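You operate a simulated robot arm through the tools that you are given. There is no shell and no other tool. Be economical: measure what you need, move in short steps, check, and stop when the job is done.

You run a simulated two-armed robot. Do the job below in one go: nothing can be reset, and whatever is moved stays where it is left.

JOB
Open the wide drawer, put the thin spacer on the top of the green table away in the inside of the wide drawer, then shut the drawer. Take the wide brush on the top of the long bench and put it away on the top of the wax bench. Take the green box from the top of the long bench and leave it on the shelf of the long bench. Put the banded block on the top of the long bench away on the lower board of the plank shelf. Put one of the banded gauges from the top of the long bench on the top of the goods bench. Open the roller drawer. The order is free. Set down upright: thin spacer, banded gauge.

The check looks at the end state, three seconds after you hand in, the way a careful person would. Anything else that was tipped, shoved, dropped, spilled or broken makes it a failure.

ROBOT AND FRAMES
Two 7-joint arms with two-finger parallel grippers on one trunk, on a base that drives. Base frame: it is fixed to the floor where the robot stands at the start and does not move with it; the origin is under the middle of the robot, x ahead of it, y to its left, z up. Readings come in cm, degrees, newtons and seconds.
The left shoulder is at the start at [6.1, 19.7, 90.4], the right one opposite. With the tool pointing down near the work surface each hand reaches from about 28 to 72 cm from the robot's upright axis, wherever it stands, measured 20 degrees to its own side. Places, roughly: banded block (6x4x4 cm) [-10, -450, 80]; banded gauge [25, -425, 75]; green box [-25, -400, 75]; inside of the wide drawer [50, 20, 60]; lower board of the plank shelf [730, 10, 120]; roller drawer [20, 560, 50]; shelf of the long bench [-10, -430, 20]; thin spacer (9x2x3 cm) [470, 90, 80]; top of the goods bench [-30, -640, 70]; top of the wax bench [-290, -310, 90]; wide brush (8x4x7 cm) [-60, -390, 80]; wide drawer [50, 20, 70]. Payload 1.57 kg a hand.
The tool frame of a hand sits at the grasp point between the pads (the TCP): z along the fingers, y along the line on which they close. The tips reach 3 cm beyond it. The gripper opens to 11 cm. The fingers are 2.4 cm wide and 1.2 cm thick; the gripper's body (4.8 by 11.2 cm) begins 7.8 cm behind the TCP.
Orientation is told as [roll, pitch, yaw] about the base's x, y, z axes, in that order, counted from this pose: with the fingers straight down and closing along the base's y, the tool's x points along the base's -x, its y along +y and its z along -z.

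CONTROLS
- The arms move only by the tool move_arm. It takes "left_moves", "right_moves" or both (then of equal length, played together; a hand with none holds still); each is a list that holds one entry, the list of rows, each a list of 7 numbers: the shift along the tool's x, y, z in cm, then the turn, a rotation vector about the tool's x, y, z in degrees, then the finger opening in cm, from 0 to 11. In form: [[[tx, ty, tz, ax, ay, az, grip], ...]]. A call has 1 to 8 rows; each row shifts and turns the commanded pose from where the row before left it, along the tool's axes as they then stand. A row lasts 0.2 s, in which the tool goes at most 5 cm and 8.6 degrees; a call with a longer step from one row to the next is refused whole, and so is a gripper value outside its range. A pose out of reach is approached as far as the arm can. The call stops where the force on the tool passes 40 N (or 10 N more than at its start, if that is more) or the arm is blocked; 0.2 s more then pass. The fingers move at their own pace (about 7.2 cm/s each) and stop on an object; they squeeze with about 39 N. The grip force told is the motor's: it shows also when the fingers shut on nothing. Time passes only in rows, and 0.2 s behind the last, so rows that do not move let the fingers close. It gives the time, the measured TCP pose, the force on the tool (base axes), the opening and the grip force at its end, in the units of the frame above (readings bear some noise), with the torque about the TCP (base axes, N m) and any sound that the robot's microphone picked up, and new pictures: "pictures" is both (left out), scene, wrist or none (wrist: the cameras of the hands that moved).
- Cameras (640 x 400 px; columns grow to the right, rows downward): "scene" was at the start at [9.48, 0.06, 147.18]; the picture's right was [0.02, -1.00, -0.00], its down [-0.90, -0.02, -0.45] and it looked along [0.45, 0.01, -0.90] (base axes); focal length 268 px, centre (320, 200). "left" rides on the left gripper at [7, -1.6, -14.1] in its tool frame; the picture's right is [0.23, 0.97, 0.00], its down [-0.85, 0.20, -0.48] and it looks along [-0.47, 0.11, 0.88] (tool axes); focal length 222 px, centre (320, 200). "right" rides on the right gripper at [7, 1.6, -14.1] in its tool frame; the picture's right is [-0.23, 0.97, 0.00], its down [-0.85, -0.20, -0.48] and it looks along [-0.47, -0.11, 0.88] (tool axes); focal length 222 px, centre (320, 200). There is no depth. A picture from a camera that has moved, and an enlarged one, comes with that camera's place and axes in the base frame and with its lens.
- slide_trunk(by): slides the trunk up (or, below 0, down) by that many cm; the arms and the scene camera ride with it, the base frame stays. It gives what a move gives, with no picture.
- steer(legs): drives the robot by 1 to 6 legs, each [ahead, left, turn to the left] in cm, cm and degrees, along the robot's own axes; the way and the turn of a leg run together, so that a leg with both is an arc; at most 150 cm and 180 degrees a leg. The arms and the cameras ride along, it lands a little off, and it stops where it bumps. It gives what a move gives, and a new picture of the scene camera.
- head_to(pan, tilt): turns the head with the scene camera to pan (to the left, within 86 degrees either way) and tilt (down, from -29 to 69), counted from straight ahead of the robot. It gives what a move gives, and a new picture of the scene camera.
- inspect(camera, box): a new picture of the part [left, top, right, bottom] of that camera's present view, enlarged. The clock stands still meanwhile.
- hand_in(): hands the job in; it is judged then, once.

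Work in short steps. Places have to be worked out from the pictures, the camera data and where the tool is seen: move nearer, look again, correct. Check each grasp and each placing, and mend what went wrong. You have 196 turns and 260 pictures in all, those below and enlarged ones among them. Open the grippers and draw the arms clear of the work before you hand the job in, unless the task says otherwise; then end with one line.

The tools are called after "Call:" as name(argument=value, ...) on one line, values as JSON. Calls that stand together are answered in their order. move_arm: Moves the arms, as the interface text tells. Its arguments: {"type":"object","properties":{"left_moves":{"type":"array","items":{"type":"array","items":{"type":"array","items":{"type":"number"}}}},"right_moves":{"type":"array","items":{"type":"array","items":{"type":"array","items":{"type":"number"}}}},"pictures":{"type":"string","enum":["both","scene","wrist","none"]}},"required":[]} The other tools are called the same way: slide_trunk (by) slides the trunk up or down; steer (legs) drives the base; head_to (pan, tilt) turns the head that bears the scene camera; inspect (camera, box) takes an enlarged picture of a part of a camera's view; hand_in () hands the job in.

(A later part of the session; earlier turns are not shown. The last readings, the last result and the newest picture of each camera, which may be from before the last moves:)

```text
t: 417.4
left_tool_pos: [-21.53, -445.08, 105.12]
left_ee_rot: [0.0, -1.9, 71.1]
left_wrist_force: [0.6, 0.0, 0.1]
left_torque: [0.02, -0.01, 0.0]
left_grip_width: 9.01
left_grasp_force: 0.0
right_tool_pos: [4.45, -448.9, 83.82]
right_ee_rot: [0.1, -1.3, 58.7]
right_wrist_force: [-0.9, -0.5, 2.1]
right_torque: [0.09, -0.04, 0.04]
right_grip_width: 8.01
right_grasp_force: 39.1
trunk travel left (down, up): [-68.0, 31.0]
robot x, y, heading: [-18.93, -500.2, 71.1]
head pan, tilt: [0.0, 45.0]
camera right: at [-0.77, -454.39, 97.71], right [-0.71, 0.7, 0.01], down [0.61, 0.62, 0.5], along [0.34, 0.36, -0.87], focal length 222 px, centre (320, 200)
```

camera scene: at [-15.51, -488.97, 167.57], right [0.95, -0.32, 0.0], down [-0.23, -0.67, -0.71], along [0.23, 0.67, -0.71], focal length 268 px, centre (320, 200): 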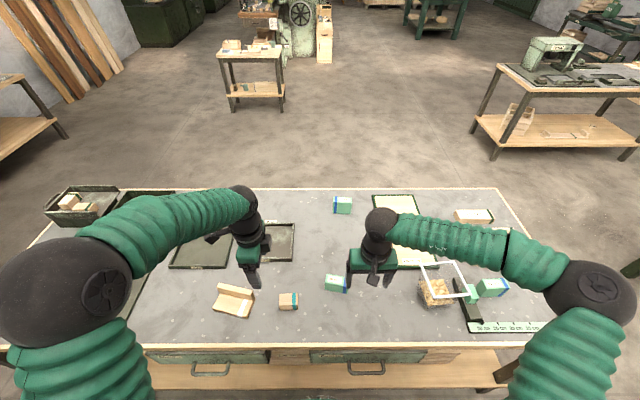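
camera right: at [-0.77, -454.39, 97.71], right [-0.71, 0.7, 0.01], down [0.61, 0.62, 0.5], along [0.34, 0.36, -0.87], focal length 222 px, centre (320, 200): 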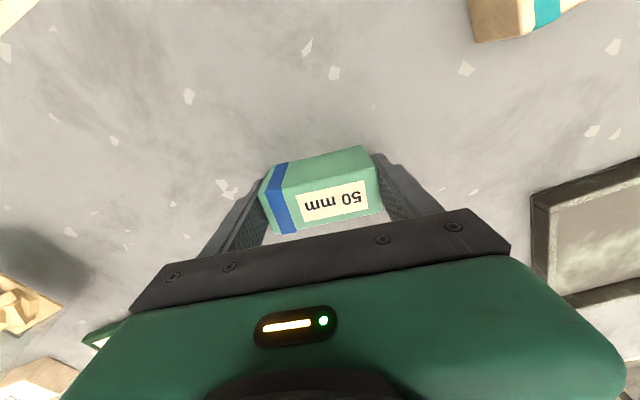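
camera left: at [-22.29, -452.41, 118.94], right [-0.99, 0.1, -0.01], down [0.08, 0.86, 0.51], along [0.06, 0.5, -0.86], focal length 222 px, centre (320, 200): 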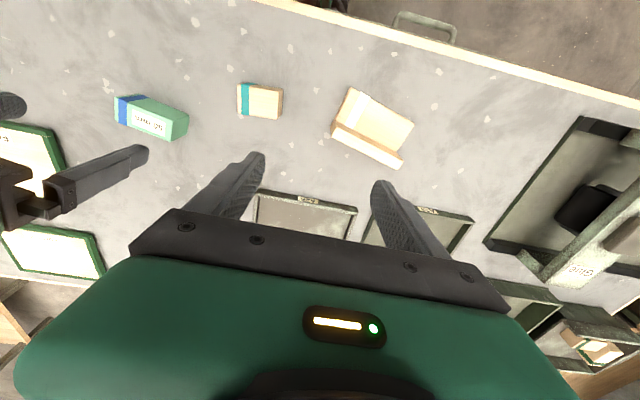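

Gripped at 8 cm. I'll lift the gauge and draw it in, while the left hand pitches forward about 42° for the block.

Call:
move_arm(right_moves=[[[0, 0, -3, 0, 0, 0, 5], [0, 0, -4, 0, 0, 0, 5], [0, 0, -4, 0, 0, 0, 5], [0, 0, -4, 0, 0, 0, 5], [3, 0, -3, 0, 0, 0, 5], [4, 0, 0, 0, 0, 0, 5]]], left_moves=[[[0, 0, 0, 0, -8.5, 0, 9], [0, 0, 0, 0, -8.5, 0, 9], [0, 0, 0, 0, -8.5, 0, 9], [0, 0, 0, 0, -8.5, 0, 9], [0, 0, 0, 0, -8.5, 0, 9], [0, 0, 0, 0, 0, 0, 9]]], pictures="both")

```text
t: 418.8
left_tool_pos: [-21.47, -445.01, 105.01]
left_ee_rot: [0.2, -44.6, 70.9]
left_wrist_force: [-0.4, 0.1, 0.2]
left_torque: [0.02, 0.0, -0.01]
left_grip_width: 9.01
left_grasp_force: 0.0
right_tool_pos: [0.52, -455.45, 101.66]
right_ee_rot: [0.1, -1.2, 58.5]
right_wrist_force: [-1.4, 0.2, -2.8]
right_torque: [0.01, -0.02, -0.01]
right_grip_width: 7.99
right_grasp_force: 38.7
trunk travel left (down, up): [-68.0, 31.0]
robot x, y, heading: [-19.0, -500.04, 71.5]
head pan, tilt: [0.0, 45.0]
camera scene: at [-15.25, -488.9, 167.56], right [0.95, -0.32, 0.0], down [-0.23, -0.67, -0.71], along [0.23, 0.67, -0.71], focal length 268 px, centre (320, 200)
camera right: at [-4.58, -461.04, 115.47], right [-0.71, 0.7, 0.01], down [0.61, 0.62, 0.5], along [0.34, 0.36, -0.87], focal length 222 px, centre (320, 200)
camera left: at [-24.82, -459.49, 110.15], right [-0.97, 0.16, -0.16], down [-0.1, 0.32, 0.94], along [0.21, 0.93, -0.3], focal length 222 px, centre (320, 200)
```

scene: 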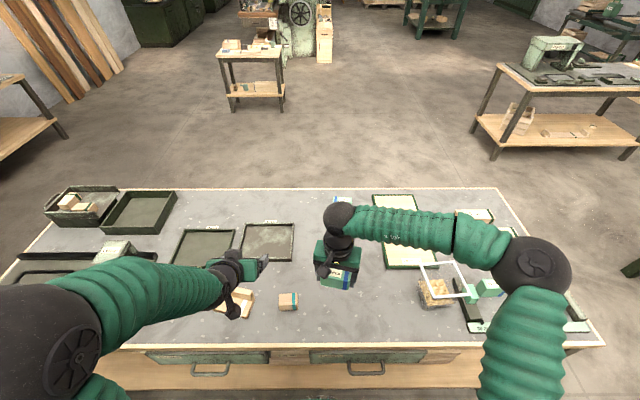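
right: 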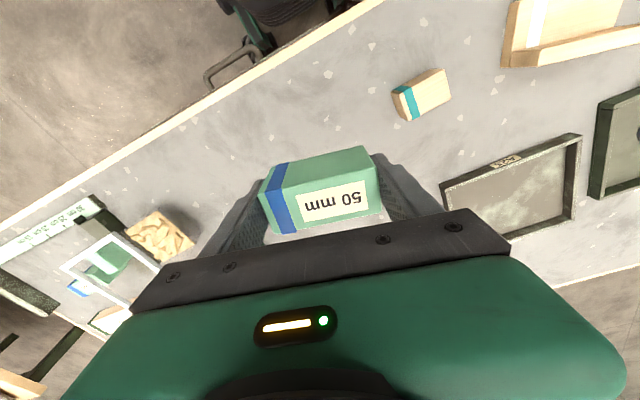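
left: 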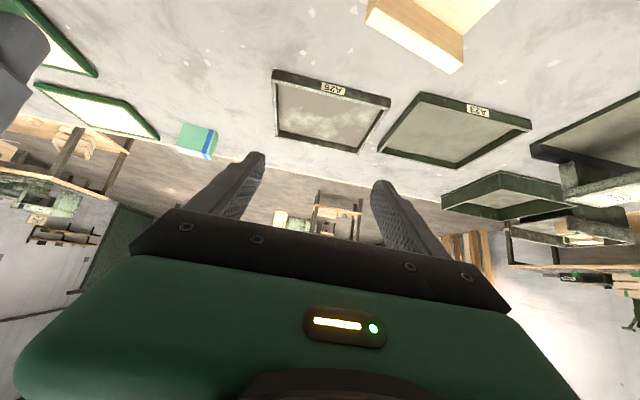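

I'll move the right hand out of the way, and bring the left hand to a pre-grasp point behind the block.

Call:
move_arm(right_moves=[[[0, -3, 0, 0, 0, 0, 5], [0, -3, 0, 0, 0, 0, 5], [0, -3, 0, 0, 0, 0, 5], [0, -2, 0, 0, 0, 0, 5], [0, 0, 0, 0, 0, 0, 5]]], left_moves=[[[3.3, -2, 1.26, 0, 0, 0, 9], [3.3, -2, 1.26, 0, 0, 0, 9], [3.3, -2, 1.26, 0, 0, 0, 9], [3.3, -2, 1.26, 0, 0, 0, 9], [3.3, -2, 1.26, 0, 0, 0, 9]]], pictures="both")

```text
t: 420.0
left_tool_pos: [-14.42, -455.42, 89.02]
left_ee_rot: [0.2, -44.4, 70.8]
left_wrist_force: [0.5, -0.1, -0.6]
left_torque: [0.02, -0.03, -0.02]
left_grip_width: 9.01
left_grasp_force: 0.0
right_tool_pos: [10.3, -460.98, 101.38]
right_ee_rot: [0.2, -1.1, 58.7]
right_wrist_force: [0.3, -0.1, -4.4]
right_torque: [-0.02, 0.04, -0.01]
right_grip_width: 7.99
right_grasp_force: 38.6
trunk travel left (down, up): [-68.0, 31.0]
robot x, y, heading: [-18.59, -499.87, 71.4]
head pan, tilt: [0.0, 45.0]
camera scene: at [-14.85, -488.75, 167.54], right [0.95, -0.32, 0.0], down [-0.23, -0.67, -0.7], along [0.23, 0.67, -0.71], focal length 268 px, centre (320, 200)
camera right: at [5.18, -466.5, 115.37], right [-0.71, 0.7, 0.01], down [0.61, 0.62, 0.49], along [0.34, 0.36, -0.87], focal length 222 px, centre (320, 200)
camera left: at [-17.71, -469.83, 94.21], right [-0.97, 0.16, -0.16], down [-0.1, 0.33, 0.94], along [0.2, 0.93, -0.3], focal length 222 px, centre (320, 200)
```

scene: 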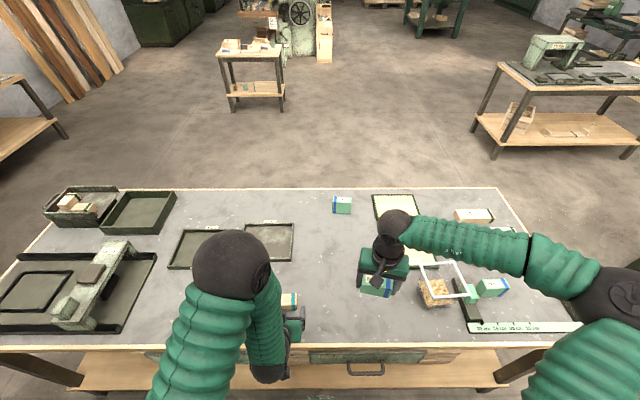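
right: 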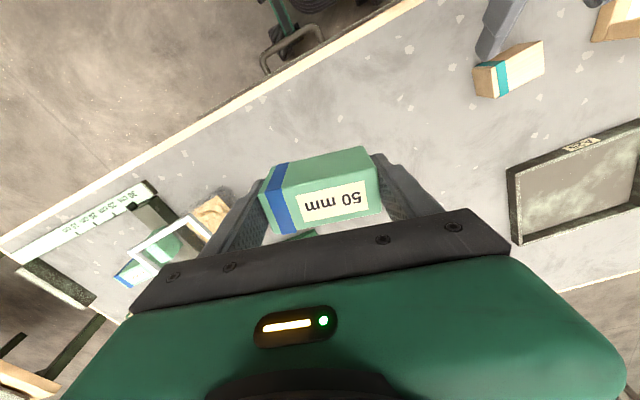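
left: 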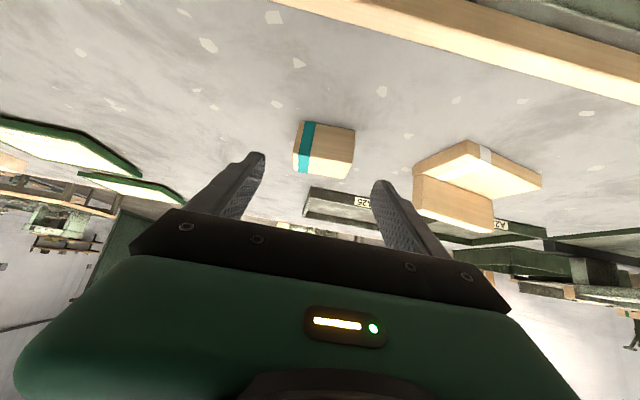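

The block is centred between the fingers, with a 5 cm gap to its neighbour. I'll advance 8 cm along the tool axis and close.

Call:
move_arm(left_moves=[[[0, -0.3, 3, 0, 0, 0, 8.5], [0, 0, 3, 0, 0, 0, 8.5], [0, 0, 2, 0, 0, 0, 8.5], [0, 0, 0, 0, 0, 0, 3], [0, 0, 0, 0, 0, 0, 3], [0, 0, 0, 0, 0, 0, 3]]], pictures="wrist")

```text
t: 421.4
left_tool_pos: [-12.37, -450.06, 83.32]
left_ee_rot: [0.2, -44.5, 70.9]
left_wrist_force: [0.1, -0.5, 0.2]
left_torque: [0.03, 0.03, 0.01]
left_grip_width: 5.91
left_grasp_force: 38.8
right_tool_pos: [10.18, -460.97, 101.5]
right_ee_rot: [0.2, -1.2, 58.6]
right_wrist_force: [-0.3, 0.3, -3.3]
right_torque: [-0.01, 0.01, 0.02]
right_grip_width: 7.99
right_grasp_force: 39.2
trunk travel left (down, up): [-68.0, 31.0]
robot x, y, heading: [-18.58, -499.69, 71.5]
head pan, tilt: [0.0, 45.0]
camera left: at [-15.6, -464.5, 88.53], right [-0.97, 0.16, -0.16], down [-0.1, 0.33, 0.94], along [0.2, 0.93, -0.3], focal length 222 px, centre (320, 200)
```

left: 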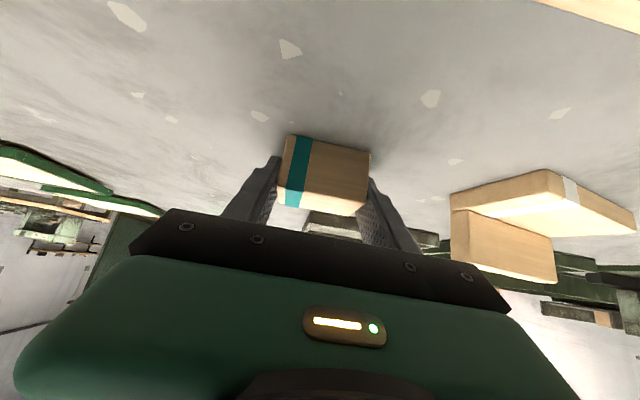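

Gripped at 5.9 cm. I'll lift it straight up, back away and turn to face the goods bench.

Call:
move_arm(left_moves=[[[-1.4, 0, -1.42, 0, 0, 0, 3], [-2.8, 0, -2.85, 0, 0, 0, 3], [-2.8, 0, -2.85, 0, 0, 0, 3], [-2.8, 0, -2.85, 0, 0, 0, 3], [-2.8, 0, -2.85, 0, 0, 0, 3], [0, 0, 0, 0, 0, 0, 3]]], pictures="wrist")

Call:
steer(legs=[[-12, 0, 0], [0, 0, -180]])

Call:
head_to(pan=0, tilt=40)

```text
t: 422.8
left_tool_pos: [-12.31, -449.93, 101.14]
left_ee_rot: [0.2, -44.3, 70.8]
left_wrist_force: [0.0, -0.7, -1.1]
left_torque: [-0.02, -0.03, -0.01]
left_grip_width: 5.91
left_grasp_force: 39.1
right_tool_pos: [10.31, -460.94, 101.53]
right_ee_rot: [0.2, -1.0, 58.7]
right_wrist_force: [0.3, 0.2, -4.3]
right_torque: [-0.05, 0.02, -0.02]
right_grip_width: 8.03
right_grasp_force: 39.2
trunk travel left (down, up): [-68.0, 31.0]
robot x, y, heading: [-18.91, -499.5, 71.3]
head pan, tilt: [0.0, 45.0]
camera left: at [-15.5, -464.46, 106.38], right [-0.97, 0.16, -0.16], down [-0.1, 0.33, 0.94], along [0.21, 0.93, -0.3], focal length 222 px, centre (320, 200)
```

left: 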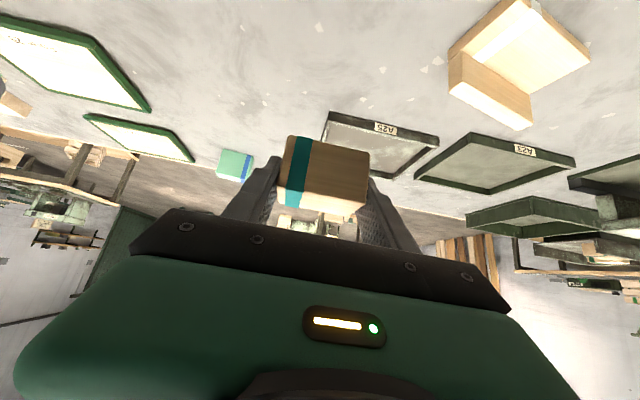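

```text
t: 431.6
left_tool_pos: [-32.82, -560.43, 101.24]
left_ee_rot: [0.2, -44.5, -113.1]
left_wrist_force: [-0.6, -0.1, -0.8]
left_torque: [-0.02, 0.0, 0.02]
left_grip_width: 5.94
left_grasp_force: 39.0
right_tool_pos: [-54.35, -547.79, 101.4]
right_ee_rot: [0.2, -1.2, -125.3]
right_wrist_force: [-0.3, 0.6, -3.5]
right_torque: [-0.03, -0.02, -0.02]
right_grip_width: 7.97
right_grasp_force: 38.7
trunk travel left (down, up): [-68.0, 31.0]
robot x, y, heading: [-22.34, -511.49, -112.7]
head pan, tilt: [0.0, 45.0]
camera scene: at [-27.41, -521.89, 167.55], right [-0.92, 0.39, 0.0], down [0.27, 0.65, -0.71], along [-0.27, -0.65, -0.71], focal length 268 px, centre (320, 200)
```

scene: 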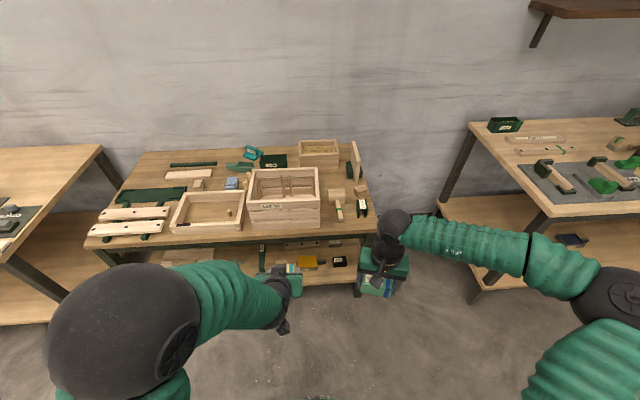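

```text
t: 432.2
left_tool_pos: [-32.89, -560.21, 101.28]
left_ee_rot: [0.2, -44.5, -113.1]
left_wrist_force: [0.3, 0.0, -0.5]
left_torque: [-0.01, -0.01, -0.02]
left_grip_width: 5.93
left_grasp_force: 39.0
right_tool_pos: [-54.47, -547.7, 101.5]
right_ee_rot: [0.2, -1.2, -125.3]
right_wrist_force: [0.2, -0.4, -3.4]
right_torque: [-0.02, -0.02, -0.03]
right_grip_width: 7.98
right_grasp_force: 39.2
trunk travel left (down, up): [-68.0, 31.0]
robot x, y, heading: [-22.93, -511.27, -112.8]
head pan, tilt: [0.0, 40.0]
camera scene: at [-27.56, -522.24, 168.27], right [-0.92, 0.39, 0.0], down [0.25, 0.59, -0.76], along [-0.29, -0.71, -0.65], focal length 268 px, centre (320, 200)
```

scene: 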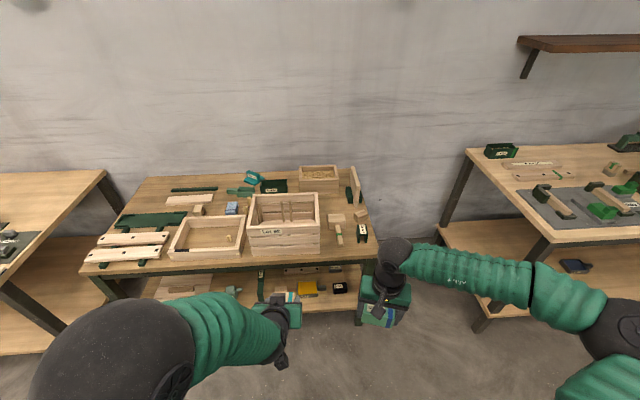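

Call:
inspect(camera="scene", box=[80, 155, 390, 285])

```text
2.06 times, centred on (235, 220) of scene
camera zoom: at [-27.56, -522.24, 168.27], right [-0.92, 0.39, 0.0], down [0.25, 0.59, -0.76], along [-0.29, -0.71, -0.65], focal length 554 px, centre (496, 159)
```

zoom: 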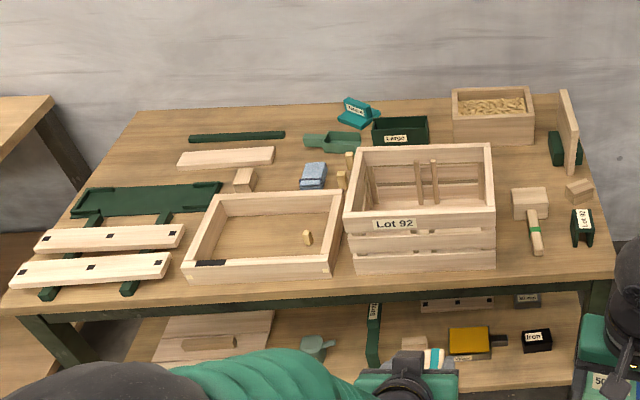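

The goods bench has free space at its front right corner. I'll align with the bench, drive up, and straighten the gauge.

Call:
steer(legs=[[0, 0, 3.5], [36, -2, 0]])

Call:
move_arm(right_moves=[[[0, 0, 0, 0, 0, -6.2, 5], [0, 0, 0, 0, 0, -6.2, 5]]], pictures="none")

Call:
head_to(pan=-15, tilt=55)

```text
t: 435.0
left_tool_pos: [-43.61, -594.21, 101.2]
left_ee_rot: [0.3, -44.5, -109.6]
left_wrist_force: [0.8, 0.2, -0.5]
left_torque: [-0.01, 0.01, 0.03]
left_grip_width: 5.92
left_grasp_force: 38.7
right_tool_pos: [-65.77, -582.91, 101.55]
right_ee_rot: [0.2, -1.2, -121.8]
right_wrist_force: [-0.4, -0.2, -3.3]
right_torque: [0.04, 0.0, -0.01]
right_grip_width: 7.99
right_grasp_force: 39.1
trunk travel left (down, up): [-68.0, 31.0]
robot x, y, heading: [-36.63, -544.6, -109.2]
head pan, tilt: [0.0, 40.0]
camera scene: at [-40.57, -555.76, 168.29], right [-0.94, 0.33, 0.0], down [0.21, 0.61, -0.77], along [-0.25, -0.72, -0.64], focal length 268 px, centre (320, 200)
```

scene: 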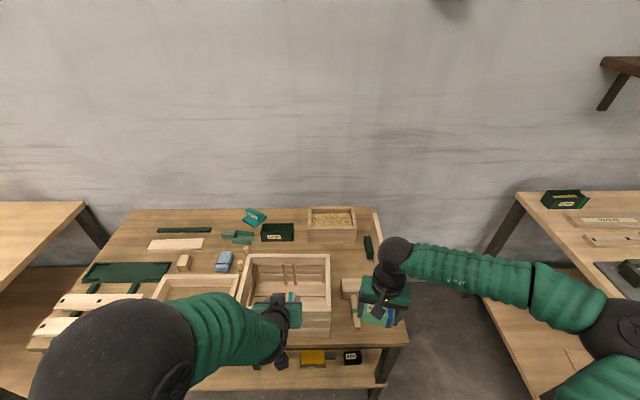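

```text
t: 435.6
left_tool_pos: [-43.59, -594.12, 101.18]
left_ee_rot: [0.1, -44.5, -109.6]
left_wrist_force: [0.5, 0.1, -0.7]
left_torque: [-0.01, -0.03, -0.05]
left_grip_width: 5.9
left_grasp_force: 39.3
right_tool_pos: [-65.83, -582.96, 101.64]
right_ee_rot: [0.0, -1.2, -109.3]
right_wrist_force: [0.1, -0.1, -4.1]
right_torque: [0.02, 0.0, -0.01]
right_grip_width: 8.01
right_grasp_force: 38.9
trunk travel left (down, up): [-68.0, 31.0]
robot x, y, heading: [-36.51, -545.17, -109.3]
head pan, tilt: [0.0, 40.0]
```

```text
t: 436.3
left_tool_pos: [-43.64, -594.18, 101.12]
left_ee_rot: [0.2, -44.5, -109.6]
left_wrist_force: [-0.3, 0.0, -0.6]
left_torque: [0.02, 0.0, 0.02]
left_grip_width: 5.92
left_grasp_force: 38.7
right_tool_pos: [-65.92, -582.88, 101.61]
right_ee_rot: [-0.2, -1.2, -109.4]
right_wrist_force: [-0.9, 0.0, -4.0]
right_torque: [0.02, 0.03, 0.01]
right_grip_width: 7.98
right_grasp_force: 38.6
trunk travel left (down, up): [-68.0, 31.0]
robot x, y, heading: [-36.84, -544.87, -109.3]
head pan, tilt: [-15.0, 55.0]
camera scene: at [-41.91, -553.94, 166.21], right [-0.83, 0.56, 0.0], down [0.46, 0.68, -0.57], along [-0.32, -0.47, -0.82], focal length 268 px, centre (320, 200)
```

scene: 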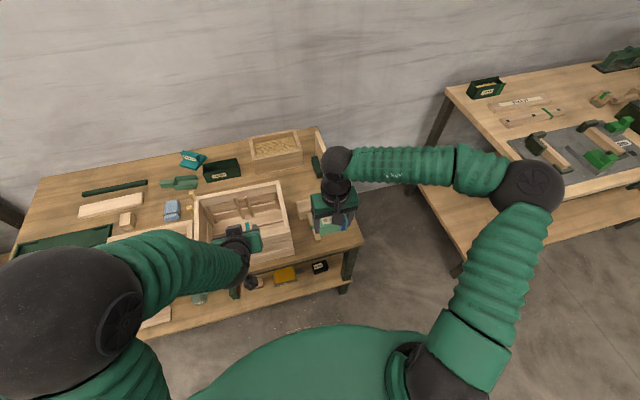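

The right hand blocks the view of the spot, so I'll use its wrist camera.

Call:
inspect(camera="right", box=[0, 0, 640, 400])

```text
1.00 times, centred on (320, 200) of right (not enlarged: the box is as wide or as high as the picture)
camera zoom: at [-61.89, -576.75, 115.46], right [0.84, -0.54, 0.0], down [-0.47, -0.73, 0.5], along [-0.26, -0.42, -0.87], focal length 222 px, centre (320, 200)
```

zoom: 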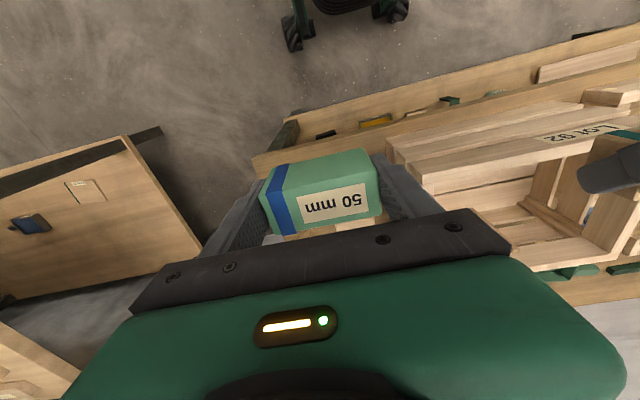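

From the two views the bench top is at z ≈ 65, and the free strip centre is near (-71.7, -593.4). I'll move over it and come down partway.

Call:
move_arm(right_moves=[[[-3.95, -0.67, 0, 0, 1.2, 0, 5], [-3.95, -0.67, 0, 0, 0, 0, 5], [-3.95, -0.67, 0, 0, 0, 0, 5], [0, 0, 4.5, 0, 0, 0, 5], [0, 0, 4.5, 0, 0, 0, 5], [0, 0, 4.5, 0, 0, 0, 5], [0, 0, 4.5, 0, 0, 0, 5]]], pictures="both")

```text
t: 437.9
left_tool_pos: [-43.68, -594.25, 101.21]
left_ee_rot: [0.3, -44.5, -109.6]
left_wrist_force: [-0.2, 0.5, -0.3]
left_torque: [0.01, 0.0, -0.02]
left_grip_width: 5.9
left_grasp_force: 39.1
right_tool_pos: [-71.68, -593.71, 83.62]
right_ee_rot: [0.0, 0.0, -109.3]
right_wrist_force: [-0.4, 0.0, -3.9]
right_torque: [-0.01, 0.01, 0.0]
right_grip_width: 7.97
right_grasp_force: 39.3
trunk travel left (down, up): [-68.0, 31.0]
robot x, y, heading: [-36.46, -544.58, -109.2]
head pan, tilt: [-15.0, 55.0]
camera scene: at [-41.99, -554.11, 166.2], right [-0.83, 0.56, 0.0], down [0.46, 0.68, -0.57], along [-0.32, -0.47, -0.82], focal length 268 px, centre (320, 200)
camera right: at [-67.88, -587.68, 97.69], right [0.84, -0.54, 0.0], down [-0.47, -0.74, 0.48], along [-0.26, -0.4, -0.88], focal length 222 px, centre (320, 200)
```

scene: 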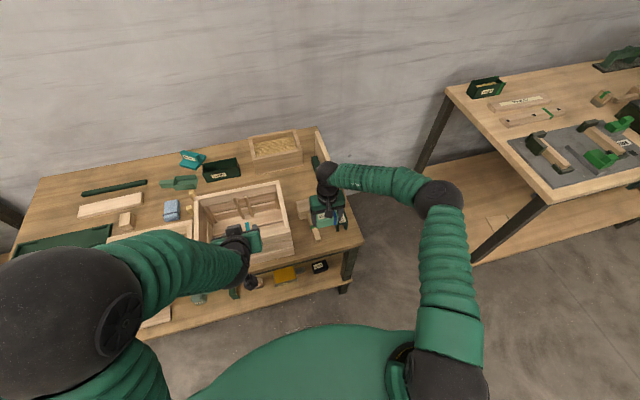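
right: 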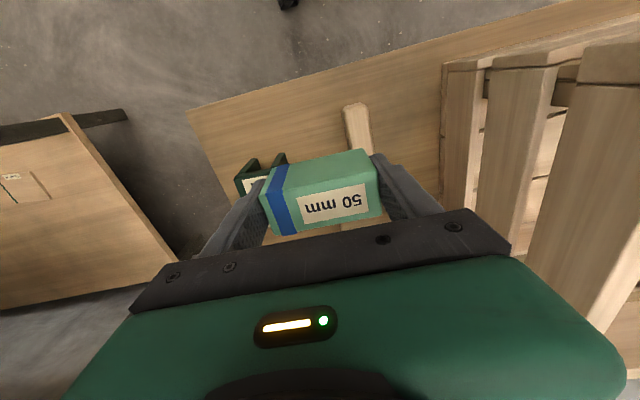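

The mallet and green stand leave a narrower strip than I thought. I'll shift to about (-75, -588.7), right of the mallet and in front of the stand, and check again.

Call:
move_arm(right_moves=[[[1.8, -2.4, 0, 0, 0, 0, 5], [1.8, -2.4, 0, 0, 0, 0, 5]]], pictures="wrist")

Call:
inspect(camera="scene", box=[280, 160, 390, 270])

```text
t: 438.5
left_tool_pos: [-43.66, -593.9, 101.26]
left_ee_rot: [0.3, -44.5, -109.7]
left_wrist_force: [-0.8, 0.7, -1.0]
left_torque: [-0.01, 0.0, 0.05]
left_grip_width: 5.93
left_grasp_force: 38.6
right_tool_pos: [-75.26, -588.35, 83.56]
right_ee_rot: [0.1, -0.1, -109.3]
right_wrist_force: [0.2, 0.1, -3.8]
right_torque: [0.02, -0.03, -0.02]
right_grip_width: 7.97
right_grasp_force: 38.4
trunk travel left (down, up): [-68.0, 31.0]
robot x, y, heading: [-36.36, -544.67, -109.3]
head pan, tilt: [-15.0, 55.0]
camera right: at [-71.38, -582.4, 97.73], right [0.84, -0.54, 0.0], down [-0.47, -0.74, 0.48], along [-0.26, -0.4, -0.88], focal length 222 px, centre (320, 200)
```

right: 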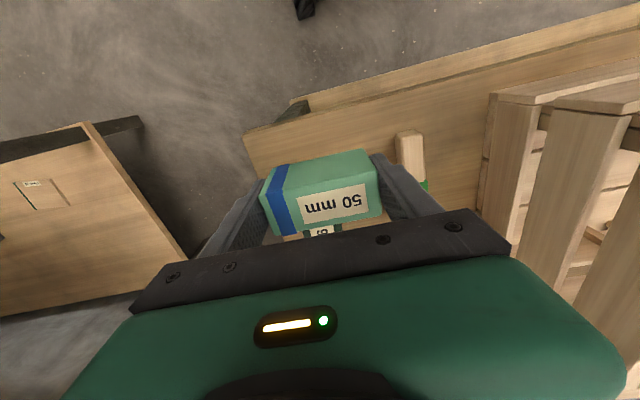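

```text
3.64 times, centred on (335, 215) of scene
camera zoom: at [-42.16, -553.76, 166.2], right [-0.83, 0.56, 0.0], down [0.46, 0.68, -0.57], along [-0.32, -0.47, -0.82], focal length 976 px, centre (266, 146)
```

zoom: 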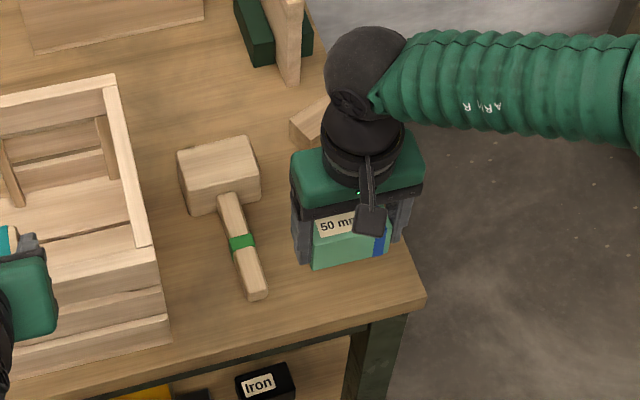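

Cross-checks give the bench top at z ≈ 72, and the gauge is about 4 cm inside the edge, clear of the mallet. I'll shift 0.6 cm toward me and lower until contact.

Call:
move_arm(right_moves=[[[0.6, 0, 2.5, 0, 0, 0, 5], [0, 0, 2.5, 0, 0, 0, 5], [0, 0, 1, 0, 0, 0, 5], [0, 0, 0.6, 0, 0, 0, 5], [0, 0, 0.6, 0, 0, 0, 5], [0, 0, 0.6, 0, 0, 0, 5], [0, 0, 0.6, 0, 0, 0, 5], [0, 0, 0.6, 0, 0, 0, 5]]], pictures="wrist")

```text
t: 440.4
left_tool_pos: [-43.27, -593.9, 101.31]
left_ee_rot: [0.1, -44.6, -109.5]
left_wrist_force: [-0.1, 0.1, -0.4]
left_torque: [0.0, -0.04, 0.01]
left_grip_width: 5.93
left_grasp_force: 38.4
right_tool_pos: [-74.97, -588.14, 75.41]
right_ee_rot: [-0.1, -0.8, -109.5]
right_wrist_force: [4.1, 11.4, 36.0]
right_torque: [-0.15, -0.36, 0.01]
right_grip_width: 7.98
right_grasp_force: 38.7
trunk travel left (down, up): [-68.0, 31.0]
robot x, y, heading: [-36.58, -544.28, -109.2]
head pan, tilt: [-15.0, 55.0]
stopped in row 8 (right hand): the force on the tool passed its limit at 41 N (the readings are from after the stop); the commanded pose is now the measured one
camera right: at [-70.86, -582.13, 89.48], right [0.84, -0.54, 0.0], down [-0.47, -0.73, 0.49], along [-0.26, -0.41, -0.87], focal length 222 px, centre (320, 200)
```

right: 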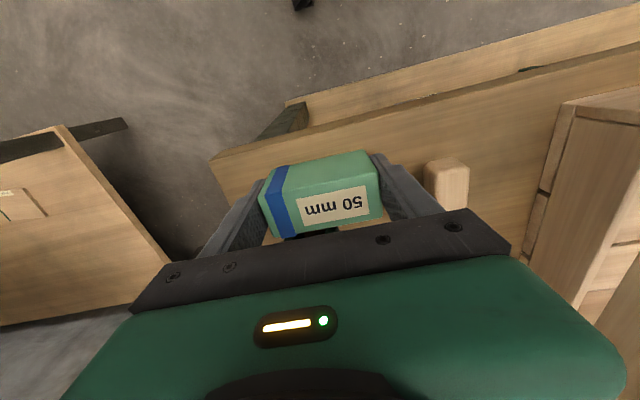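

The gauge is on the bench at z ≈ 71.6. I'll ease off, open and rise.

Call:
move_arm(right_moves=[[[0, 0, -0.1, 0, 0, 0, 5], [0, 0, 0, 0, 0, 0, 9.6], [0, 0, 0, 0, 0, 0, 9.6], [0, 0, -2, 0, 0, 0, 9.6], [0, 0, -3, 0, 0, 0, 9.6], [0, 0, -4, 0, 0, 0, 9.6], [0, 0, -4, 0, 0, 0, 9.6], [0, 0, -4, 0, 0, 0, 9.6]]], pictures="wrist")

```text
t: 442.2
left_tool_pos: [-43.49, -594.05, 101.34]
left_ee_rot: [0.3, -44.6, -109.7]
left_wrist_force: [0.1, -0.1, -0.3]
left_torque: [0.01, 0.01, 0.04]
left_grip_width: 5.91
left_grasp_force: 39.2
right_tool_pos: [-74.78, -588.02, 92.16]
right_ee_rot: [-0.1, -0.4, -109.4]
right_wrist_force: [-0.2, 0.1, 0.0]
right_torque: [-0.01, 0.03, -0.04]
right_grip_width: 9.6
right_grasp_force: 0.0
trunk travel left (down, up): [-68.0, 31.0]
robot x, y, heading: [-36.53, -544.79, -109.1]
head pan, tilt: [-15.0, 55.0]
camera right: at [-70.92, -581.99, 106.13], right [0.84, -0.54, 0.0], down [-0.47, -0.74, 0.49], along [-0.26, -0.41, -0.87], focal length 222 px, centre (320, 200)
```

right: 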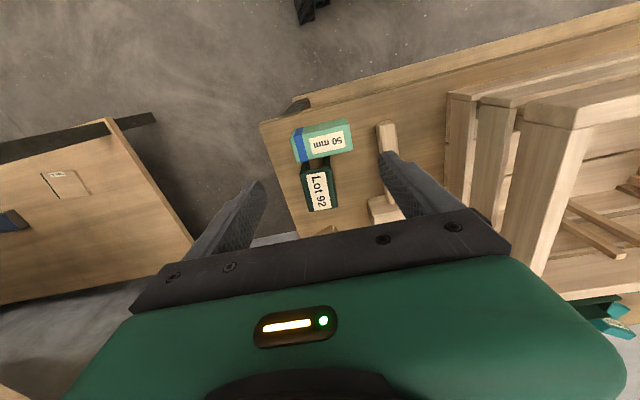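

The gauge stands label-up. I'll check that the neighbouring "Lot 92" stand wasn't pushed.

Call:
inspect(camera="right", box=[260, 100, 420, 220])

```text
3.33 times, centred on (340, 160) of right
camera zoom: at [-70.92, -581.99, 106.13], right [0.84, -0.54, 0.0], down [-0.47, -0.74, 0.49], along [-0.26, -0.41, -0.87], focal length 740 px, centre (253, 333)
```

zoom: 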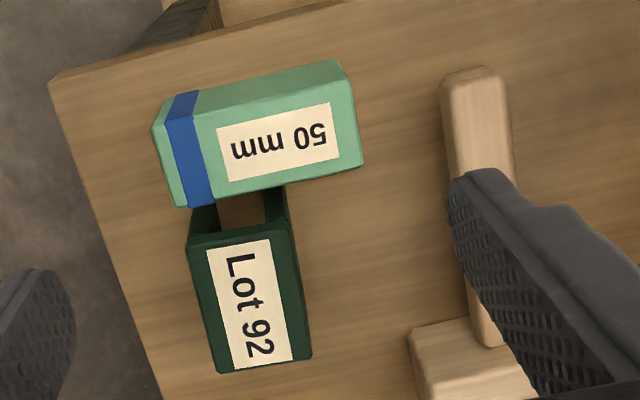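

The view is ambiguous, since the gauge's top edge hides the stand's feet. I'll retract the right hand and look from the head camera.

Call:
move_arm(right_moves=[[[3, 0, -3, 0, 0, 0, 9], [4, 0, -2, 0, 0, 0, 9], [4, 0, 0, 0, 0, 0, 9]]], pictures="none")

Call:
steer(legs=[[-34, 0, 0]])

Call:
head_to(pan=-10, tilt=40)

Call:
inspect(camera="scene", box=[250, 170, 400, 280])

```text
t: 443.0
left_tool_pos: [-43.6, -594.07, 101.18]
left_ee_rot: [0.2, -44.5, -109.7]
left_wrist_force: [-1.0, -0.6, -0.5]
left_torque: [0.0, -0.04, 0.01]
left_grip_width: 5.93
left_grasp_force: 39.2
right_tool_pos: [-71.16, -577.63, 97.15]
right_ee_rot: [-0.1, -0.5, -109.3]
right_wrist_force: [0.0, -0.1, -0.1]
right_torque: [-0.04, 0.04, -0.03]
right_grip_width: 8.99
right_grasp_force: 0.1
trunk travel left (down, up): [-68.0, 31.0]
robot x, y, heading: [-36.79, -544.39, -109.0]
head pan, tilt: [-15.0, 55.0]
```

```text
t: 445.2
left_tool_pos: [-32.48, -562.29, 101.26]
left_ee_rot: [0.2, -44.4, -109.8]
left_wrist_force: [0.2, -0.2, -0.1]
left_torque: [0.01, 0.02, 0.03]
left_grip_width: 5.94
left_grasp_force: 39.2
right_tool_pos: [-60.18, -545.78, 97.0]
right_ee_rot: [0.0, -0.4, -109.6]
right_wrist_force: [0.2, 0.3, 0.1]
right_torque: [0.02, -0.03, -0.03]
right_grip_width: 8.98
right_grasp_force: 0.1
trunk travel left (down, up): [-68.0, 31.0]
robot x, y, heading: [-24.9, -512.5, -109.3]
head pan, tilt: [-15.0, 55.0]
camera scene: at [-30.79, -522.03, 166.2], right [-0.83, 0.56, 0.0], down [0.46, 0.68, -0.57], along [-0.32, -0.47, -0.82], focal length 268 px, centre (320, 200)
```

scene: 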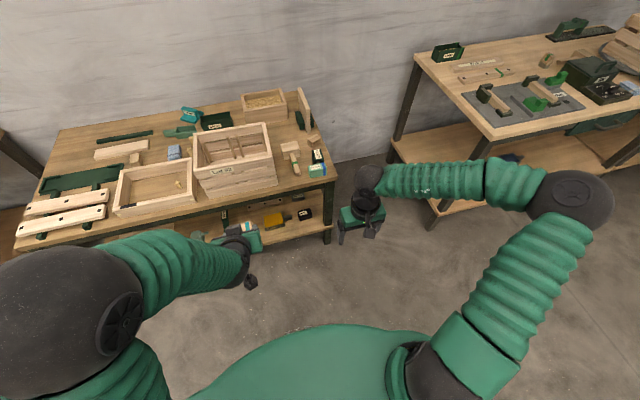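

```text
t: 446.0
left_tool_pos: [-32.43, -561.85, 101.39]
left_ee_rot: [0.2, -44.6, -109.8]
left_wrist_force: [-0.8, -0.4, -1.2]
left_torque: [-0.01, 0.02, 0.01]
left_grip_width: 5.94
left_grasp_force: 38.7
right_tool_pos: [-60.06, -545.45, 97.15]
right_ee_rot: [-0.1, -0.6, -109.6]
right_wrist_force: [0.2, 0.1, 0.8]
right_torque: [-0.01, -0.01, 0.02]
right_grip_width: 9.02
right_grasp_force: 0.1
trunk travel left (down, up): [-68.0, 31.0]
robot x, y, heading: [-25.69, -512.73, -109.3]
head pan, tilt: [-10.0, 40.0]
camera scene: at [-30.78, -523.16, 168.28], right [-0.87, 0.49, 0.0], down [0.32, 0.56, -0.76], along [-0.37, -0.67, -0.64], focal length 268 px, centre (320, 200)
```

scene: 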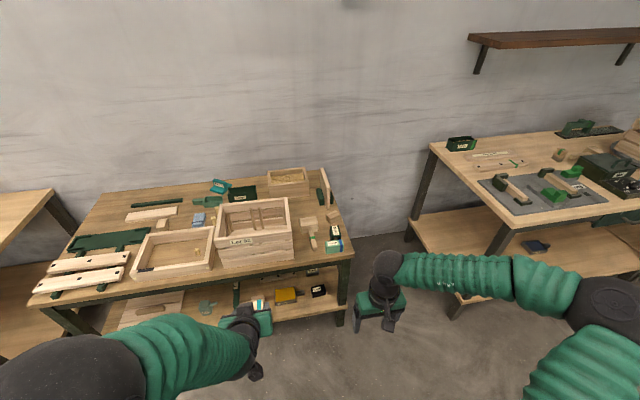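

```text
3.64 times, centred on (325, 225) of scene
camera zoom: at [-30.78, -523.16, 168.28], right [-0.87, 0.49, 0.0], down [0.32, 0.56, -0.76], along [-0.37, -0.67, -0.64], focal length 976 px, centre (302, 109)
```

zoom: 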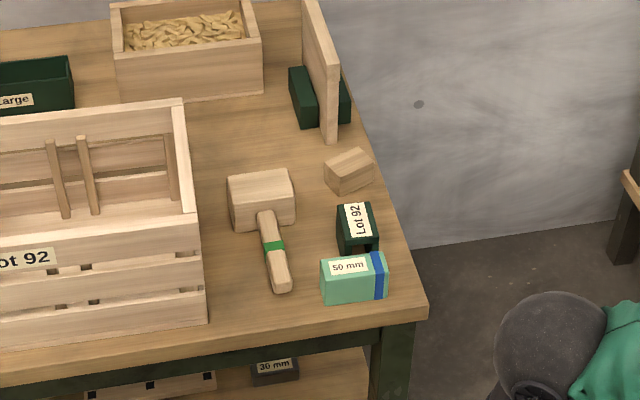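

The stand is unmoved and the gauge is well placed. Now I'll take the block to the plank shelf, going round the left end of the long bench.

Call:
steer(legs=[[0, 122, 0], [0, 0, 180]])

Call:
head_to(pan=0, tilt=25)

```text
t: 459.6
left_tool_pos: [92.73, -502.34, 101.28]
left_ee_rot: [0.2, -44.6, 74.2]
left_wrist_force: [-0.1, -0.3, -0.6]
left_torque: [-0.02, -0.01, -0.01]
left_grip_width: 5.89
left_grasp_force: 39.0
right_tool_pos: [121.42, -516.88, 97.24]
right_ee_rot: [-0.1, -0.5, 74.4]
right_wrist_force: [0.2, 1.1, 0.0]
right_torque: [0.0, 0.0, -0.02]
right_grip_width: 8.99
right_grasp_force: 0.2
trunk travel left (down, up): [-68.0, 31.0]
robot x, y, heading: [89.06, -552.19, 74.2]
head pan, tilt: [-10.0, 40.0]
camera scene: at [93.75, -541.21, 168.28], right [0.9, -0.43, 0.0], down [-0.28, -0.58, -0.76], along [0.33, 0.69, -0.64], focal length 268 px, centre (320, 200)
```

scene: 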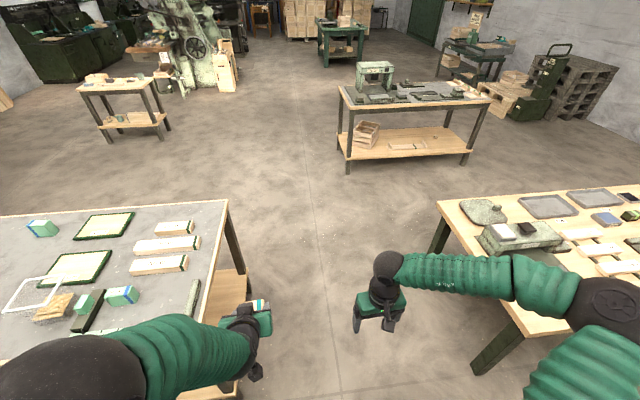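

```text
t: 460.3
left_tool_pos: [92.71, -502.58, 101.37]
left_ee_rot: [0.2, -44.6, 74.2]
left_wrist_force: [0.4, 0.2, -0.7]
left_torque: [-0.02, -0.03, -0.02]
left_grip_width: 5.93
left_grasp_force: 39.0
right_tool_pos: [121.43, -517.03, 97.26]
right_ee_rot: [-0.1, -0.6, 74.5]
right_wrist_force: [0.4, -0.8, -0.4]
right_torque: [0.01, -0.01, -0.02]
right_grip_width: 9.01
right_grasp_force: 0.1
trunk travel left (down, up): [-68.0, 31.0]
robot x, y, heading: [89.3, -552.12, 74.6]
head pan, tilt: [0.0, 25.0]
camera scene: at [92.54, -540.01, 170.61], right [0.96, -0.27, 0.0], down [-0.11, -0.41, -0.91], along [0.24, 0.87, -0.42], focal length 268 px, centre (320, 200)
```

scene: 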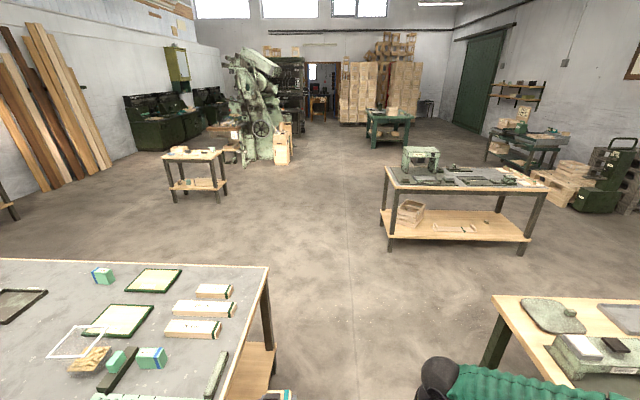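

Clear view ahead. I'll centre in the gap and drive through.

Call:
steer(legs=[[0, -19, -4], [145, 0, 0], [0, 24, 0], [150, 0, 0], [0, 0, -29]])

```text
t: 478.6
left_tool_pos: [204.45, -228.61, 101.34]
left_ee_rot: [0.1, -44.6, 42.5]
left_wrist_force: [-0.8, -0.2, -0.9]
left_torque: [0.01, -0.02, 0.0]
left_grip_width: 5.91
left_grasp_force: 38.5
right_tool_pos: [221.0, -256.04, 97.28]
right_ee_rot: [-0.1, -0.6, 42.5]
right_wrist_force: [-0.6, 0.0, 0.4]
right_torque: [0.01, -0.04, 0.0]
right_grip_width: 8.96
right_grasp_force: 0.0
trunk travel left (down, up): [-68.0, 31.0]
robot x, y, heading: [175.04, -268.45, 42.9]
head pan, tilt: [0.0, 25.0]
camera scene: at [184.38, -260.3, 170.61], right [0.68, -0.73, 0.0], down [-0.31, -0.29, -0.91], along [0.66, 0.62, -0.42], focal length 268 px, centre (320, 200)
```

scene: 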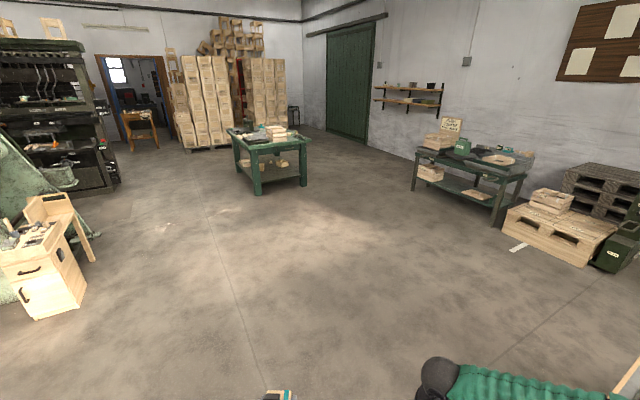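

The path ahead is clear. I'll drive toward the shelf between the green table and the other bench.

Call:
steer(legs=[[0, 0, -2.5], [150, 0, 0], [150, 0, 0], [75, 0, 0], [0, 0, -30]])

```text
t: 498.5
left_tool_pos: [510.26, -15.7, 101.42]
left_ee_rot: [0.1, -44.7, 9.3]
left_wrist_force: [-0.3, 0.1, -1.7]
left_torque: [-0.02, -0.03, 0.01]
left_grip_width: 5.95
left_grasp_force: 38.8
right_tool_pos: [509.3, -47.8, 97.13]
right_ee_rot: [-0.1, -0.6, 9.5]
right_wrist_force: [-0.1, -0.8, -0.4]
right_torque: [-0.03, -0.02, 0.0]
right_grip_width: 8.99
right_grasp_force: 0.0
trunk travel left (down, up): [-68.0, 31.0]
robot x, y, heading: [463.95, -33.4, 9.9]
head pan, tilt: [0.0, 25.0]
camera scene: at [476.33, -31.43, 170.61], right [0.17, -0.99, 0.0], down [-0.42, -0.07, -0.91], along [0.89, 0.15, -0.42], focal length 268 px, centre (320, 200)
```

scene: 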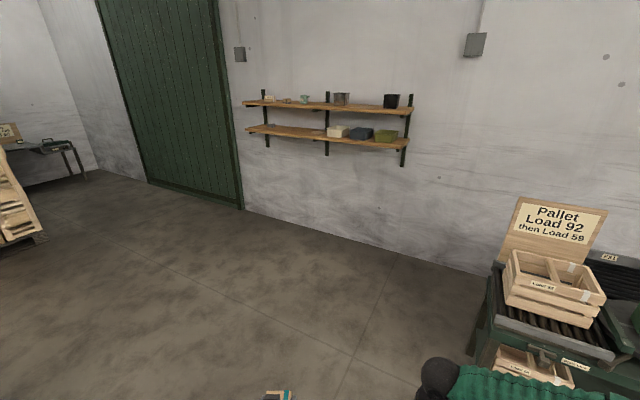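

The plank shelf is ahead. I'll zoom in to find a free spot on the lower board.

Call:
inspect(camera="scene", box=[230, 75, 430, 180])

```text
3.20 times, centred on (330, 128) of scene
camera zoom: at [476.33, -31.43, 170.61], right [0.17, -0.99, 0.0], down [-0.42, -0.07, -0.91], along [0.89, 0.15, -0.42], focal length 859 px, centre (288, 432)
```

zoom: 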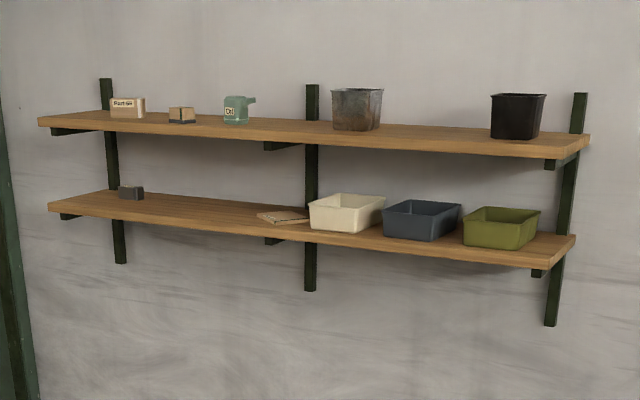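

There is a free stretch left of the centre bracket on the lower board. I'll drive to a stand-off in front of it, squared to the wall.

Call:
steer(legs=[[60, 0, 0], [0, 0, 20], [100, 0, 0], [55, 0, 0], [0, 0, -48]])

Call:
slide_trunk(by=27)

Call:
head_to(pan=0, tilt=35)

```text
t: 512.7
left_tool_pos: [707.23, 48.53, 101.49]
left_ee_rot: [0.1, -44.7, -18.2]
left_wrist_force: [0.6, -0.4, -0.5]
left_torque: [0.0, 0.03, -0.01]
left_grip_width: 5.9
left_grasp_force: 38.7
right_tool_pos: [691.52, 20.42, 97.26]
right_ee_rot: [-0.1, -0.7, -18.1]
right_wrist_force: [0.4, 0.1, -0.6]
right_torque: [0.03, 0.0, 0.0]
right_grip_width: 9.0
right_grasp_force: 0.2
trunk travel left (down, up): [-68.0, 31.0]
robot x, y, heading: [658.05, 53.96, -18.0]
head pan, tilt: [0.0, 25.0]
camera scene: at [669.95, 50.16, 170.61], right [-0.31, -0.95, 0.0], down [-0.4, 0.13, -0.91], along [0.86, -0.28, -0.42], focal length 268 px, centre (320, 200)
```

scene: 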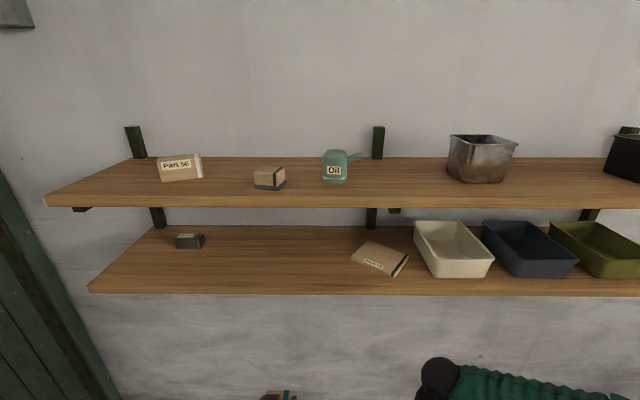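

```text
t: 515.4
left_tool_pos: [707.24, 48.58, 128.44]
left_ee_rot: [0.3, -44.8, -18.2]
left_wrist_force: [0.1, -0.3, -0.5]
left_torque: [-0.02, -0.01, 0.0]
left_grip_width: 5.92
left_grasp_force: 39.1
right_tool_pos: [691.54, 20.45, 124.38]
right_ee_rot: [-0.3, -0.6, -18.1]
right_wrist_force: [-0.3, -1.1, -0.9]
right_torque: [0.0, 0.01, 0.01]
right_grip_width: 8.99
right_grasp_force: 0.0
trunk travel left (down, up): [-95.0, 4.0]
robot x, y, heading: [658.02, 54.08, -18.2]
head pan, tilt: [0.0, 25.0]
```

```text
t: 516.2
left_tool_pos: [707.14, 48.47, 128.55]
left_ee_rot: [0.2, -44.7, -18.1]
left_wrist_force: [-0.2, -0.1, -0.6]
left_torque: [0.0, 0.02, 0.04]
left_grip_width: 5.91
left_grasp_force: 39.2
right_tool_pos: [691.47, 20.41, 124.41]
right_ee_rot: [-0.2, -0.7, -18.1]
right_wrist_force: [0.4, -0.8, -0.6]
right_torque: [0.02, 0.05, -0.01]
right_grip_width: 8.98
right_grasp_force: 0.1
trunk travel left (down, up): [-95.0, 4.0]
robot x, y, heading: [657.96, 54.17, -17.6]
head pan, tilt: [0.0, 35.0]
camera scene: at [669.58, 50.2, 196.04], right [-0.31, -0.95, 0.0], down [-0.55, 0.18, -0.82], along [0.78, -0.25, -0.57], focal length 268 px, centre (320, 200)
```

scene: 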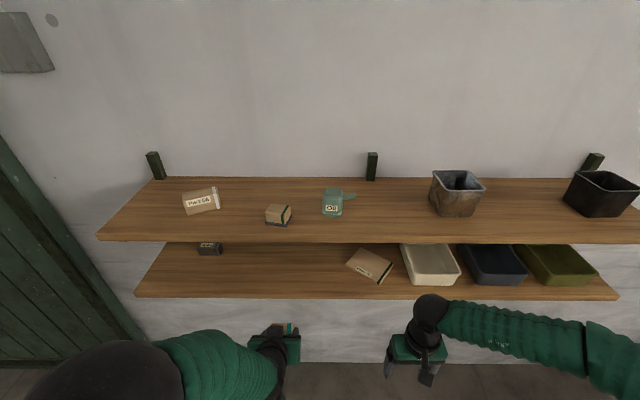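

The lower board is at z ≈ 118 and about 34 cm deep, with 23 cm clearance to the upper board. I'll lower the block a little, retract the right arm, and drive 14 cm closer.

Call:
move_arm(left_moves=[[[1.4, 0, 1.42, 0, 0, 0, 3], [1.4, 0, 1.42, 0, 0, 0, 3], [0, 0, 0, 0, 0, 0, 3]]], right_moves=[[[4, 0, 0, 0, 0, 0, 9], [4, 0, 0, 0, 0, 0, 9], [3, 0, 0, 0, 0, 0, 9]]], pictures="none")

Call:
steer(legs=[[14, 0, 0]])

Call:
inspect(camera="left", box=[0, 0, 640, 400])

```text
t: 517.0
left_tool_pos: [707.07, 48.68, 124.59]
left_ee_rot: [0.1, -44.8, -18.2]
left_wrist_force: [-0.9, -0.6, 0.1]
left_torque: [0.02, 0.0, 0.01]
left_grip_width: 5.95
left_grasp_force: 38.7
right_tool_pos: [680.78, 23.89, 124.18]
right_ee_rot: [-0.1, -0.8, -18.1]
right_wrist_force: [0.1, 0.1, 0.2]
right_torque: [-0.01, -0.02, 0.02]
right_grip_width: 8.98
right_grasp_force: 0.0
trunk travel left (down, up): [-95.0, 4.0]
robot x, y, heading: [657.68, 54.16, -17.8]
head pan, tilt: [0.0, 35.0]
```

```text
t: 518.3
left_tool_pos: [719.86, 44.5, 124.76]
left_ee_rot: [0.3, -45.1, -18.1]
left_wrist_force: [0.8, -0.2, 0.6]
left_torque: [0.02, 0.01, 0.0]
left_grip_width: 5.91
left_grasp_force: 39.1
right_tool_pos: [693.72, 19.74, 124.19]
right_ee_rot: [-0.2, -1.2, -18.1]
right_wrist_force: [0.3, 0.6, 0.3]
right_torque: [0.0, -0.04, 0.02]
right_grip_width: 8.98
right_grasp_force: 0.1
trunk travel left (down, up): [-95.0, 4.0]
robot x, y, heading: [671.26, 49.74, -18.2]
head pan, tilt: [0.0, 35.0]
camera scene: at [681.68, 46.29, 196.12], right [-0.31, -0.95, 0.0], down [-0.54, 0.18, -0.82], along [0.78, -0.25, -0.57], focal length 268 px, centre (320, 200)
```

scene: 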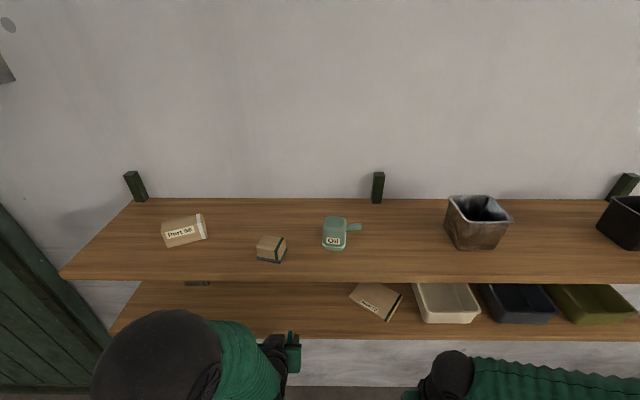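

```text
1.00 times, centred on (320, 200) of left (not enlarged: the box is as wide or as high as the picture)
camera zoom: at [705.1, 47.64, 129.85], right [0.15, 0.98, -0.16], down [0.31, 0.11, 0.94], along [0.94, -0.19, -0.29], focal length 222 px, centre (320, 200)
```

zoom: 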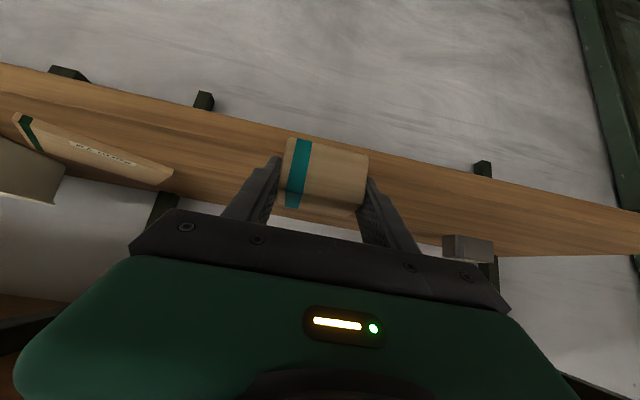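

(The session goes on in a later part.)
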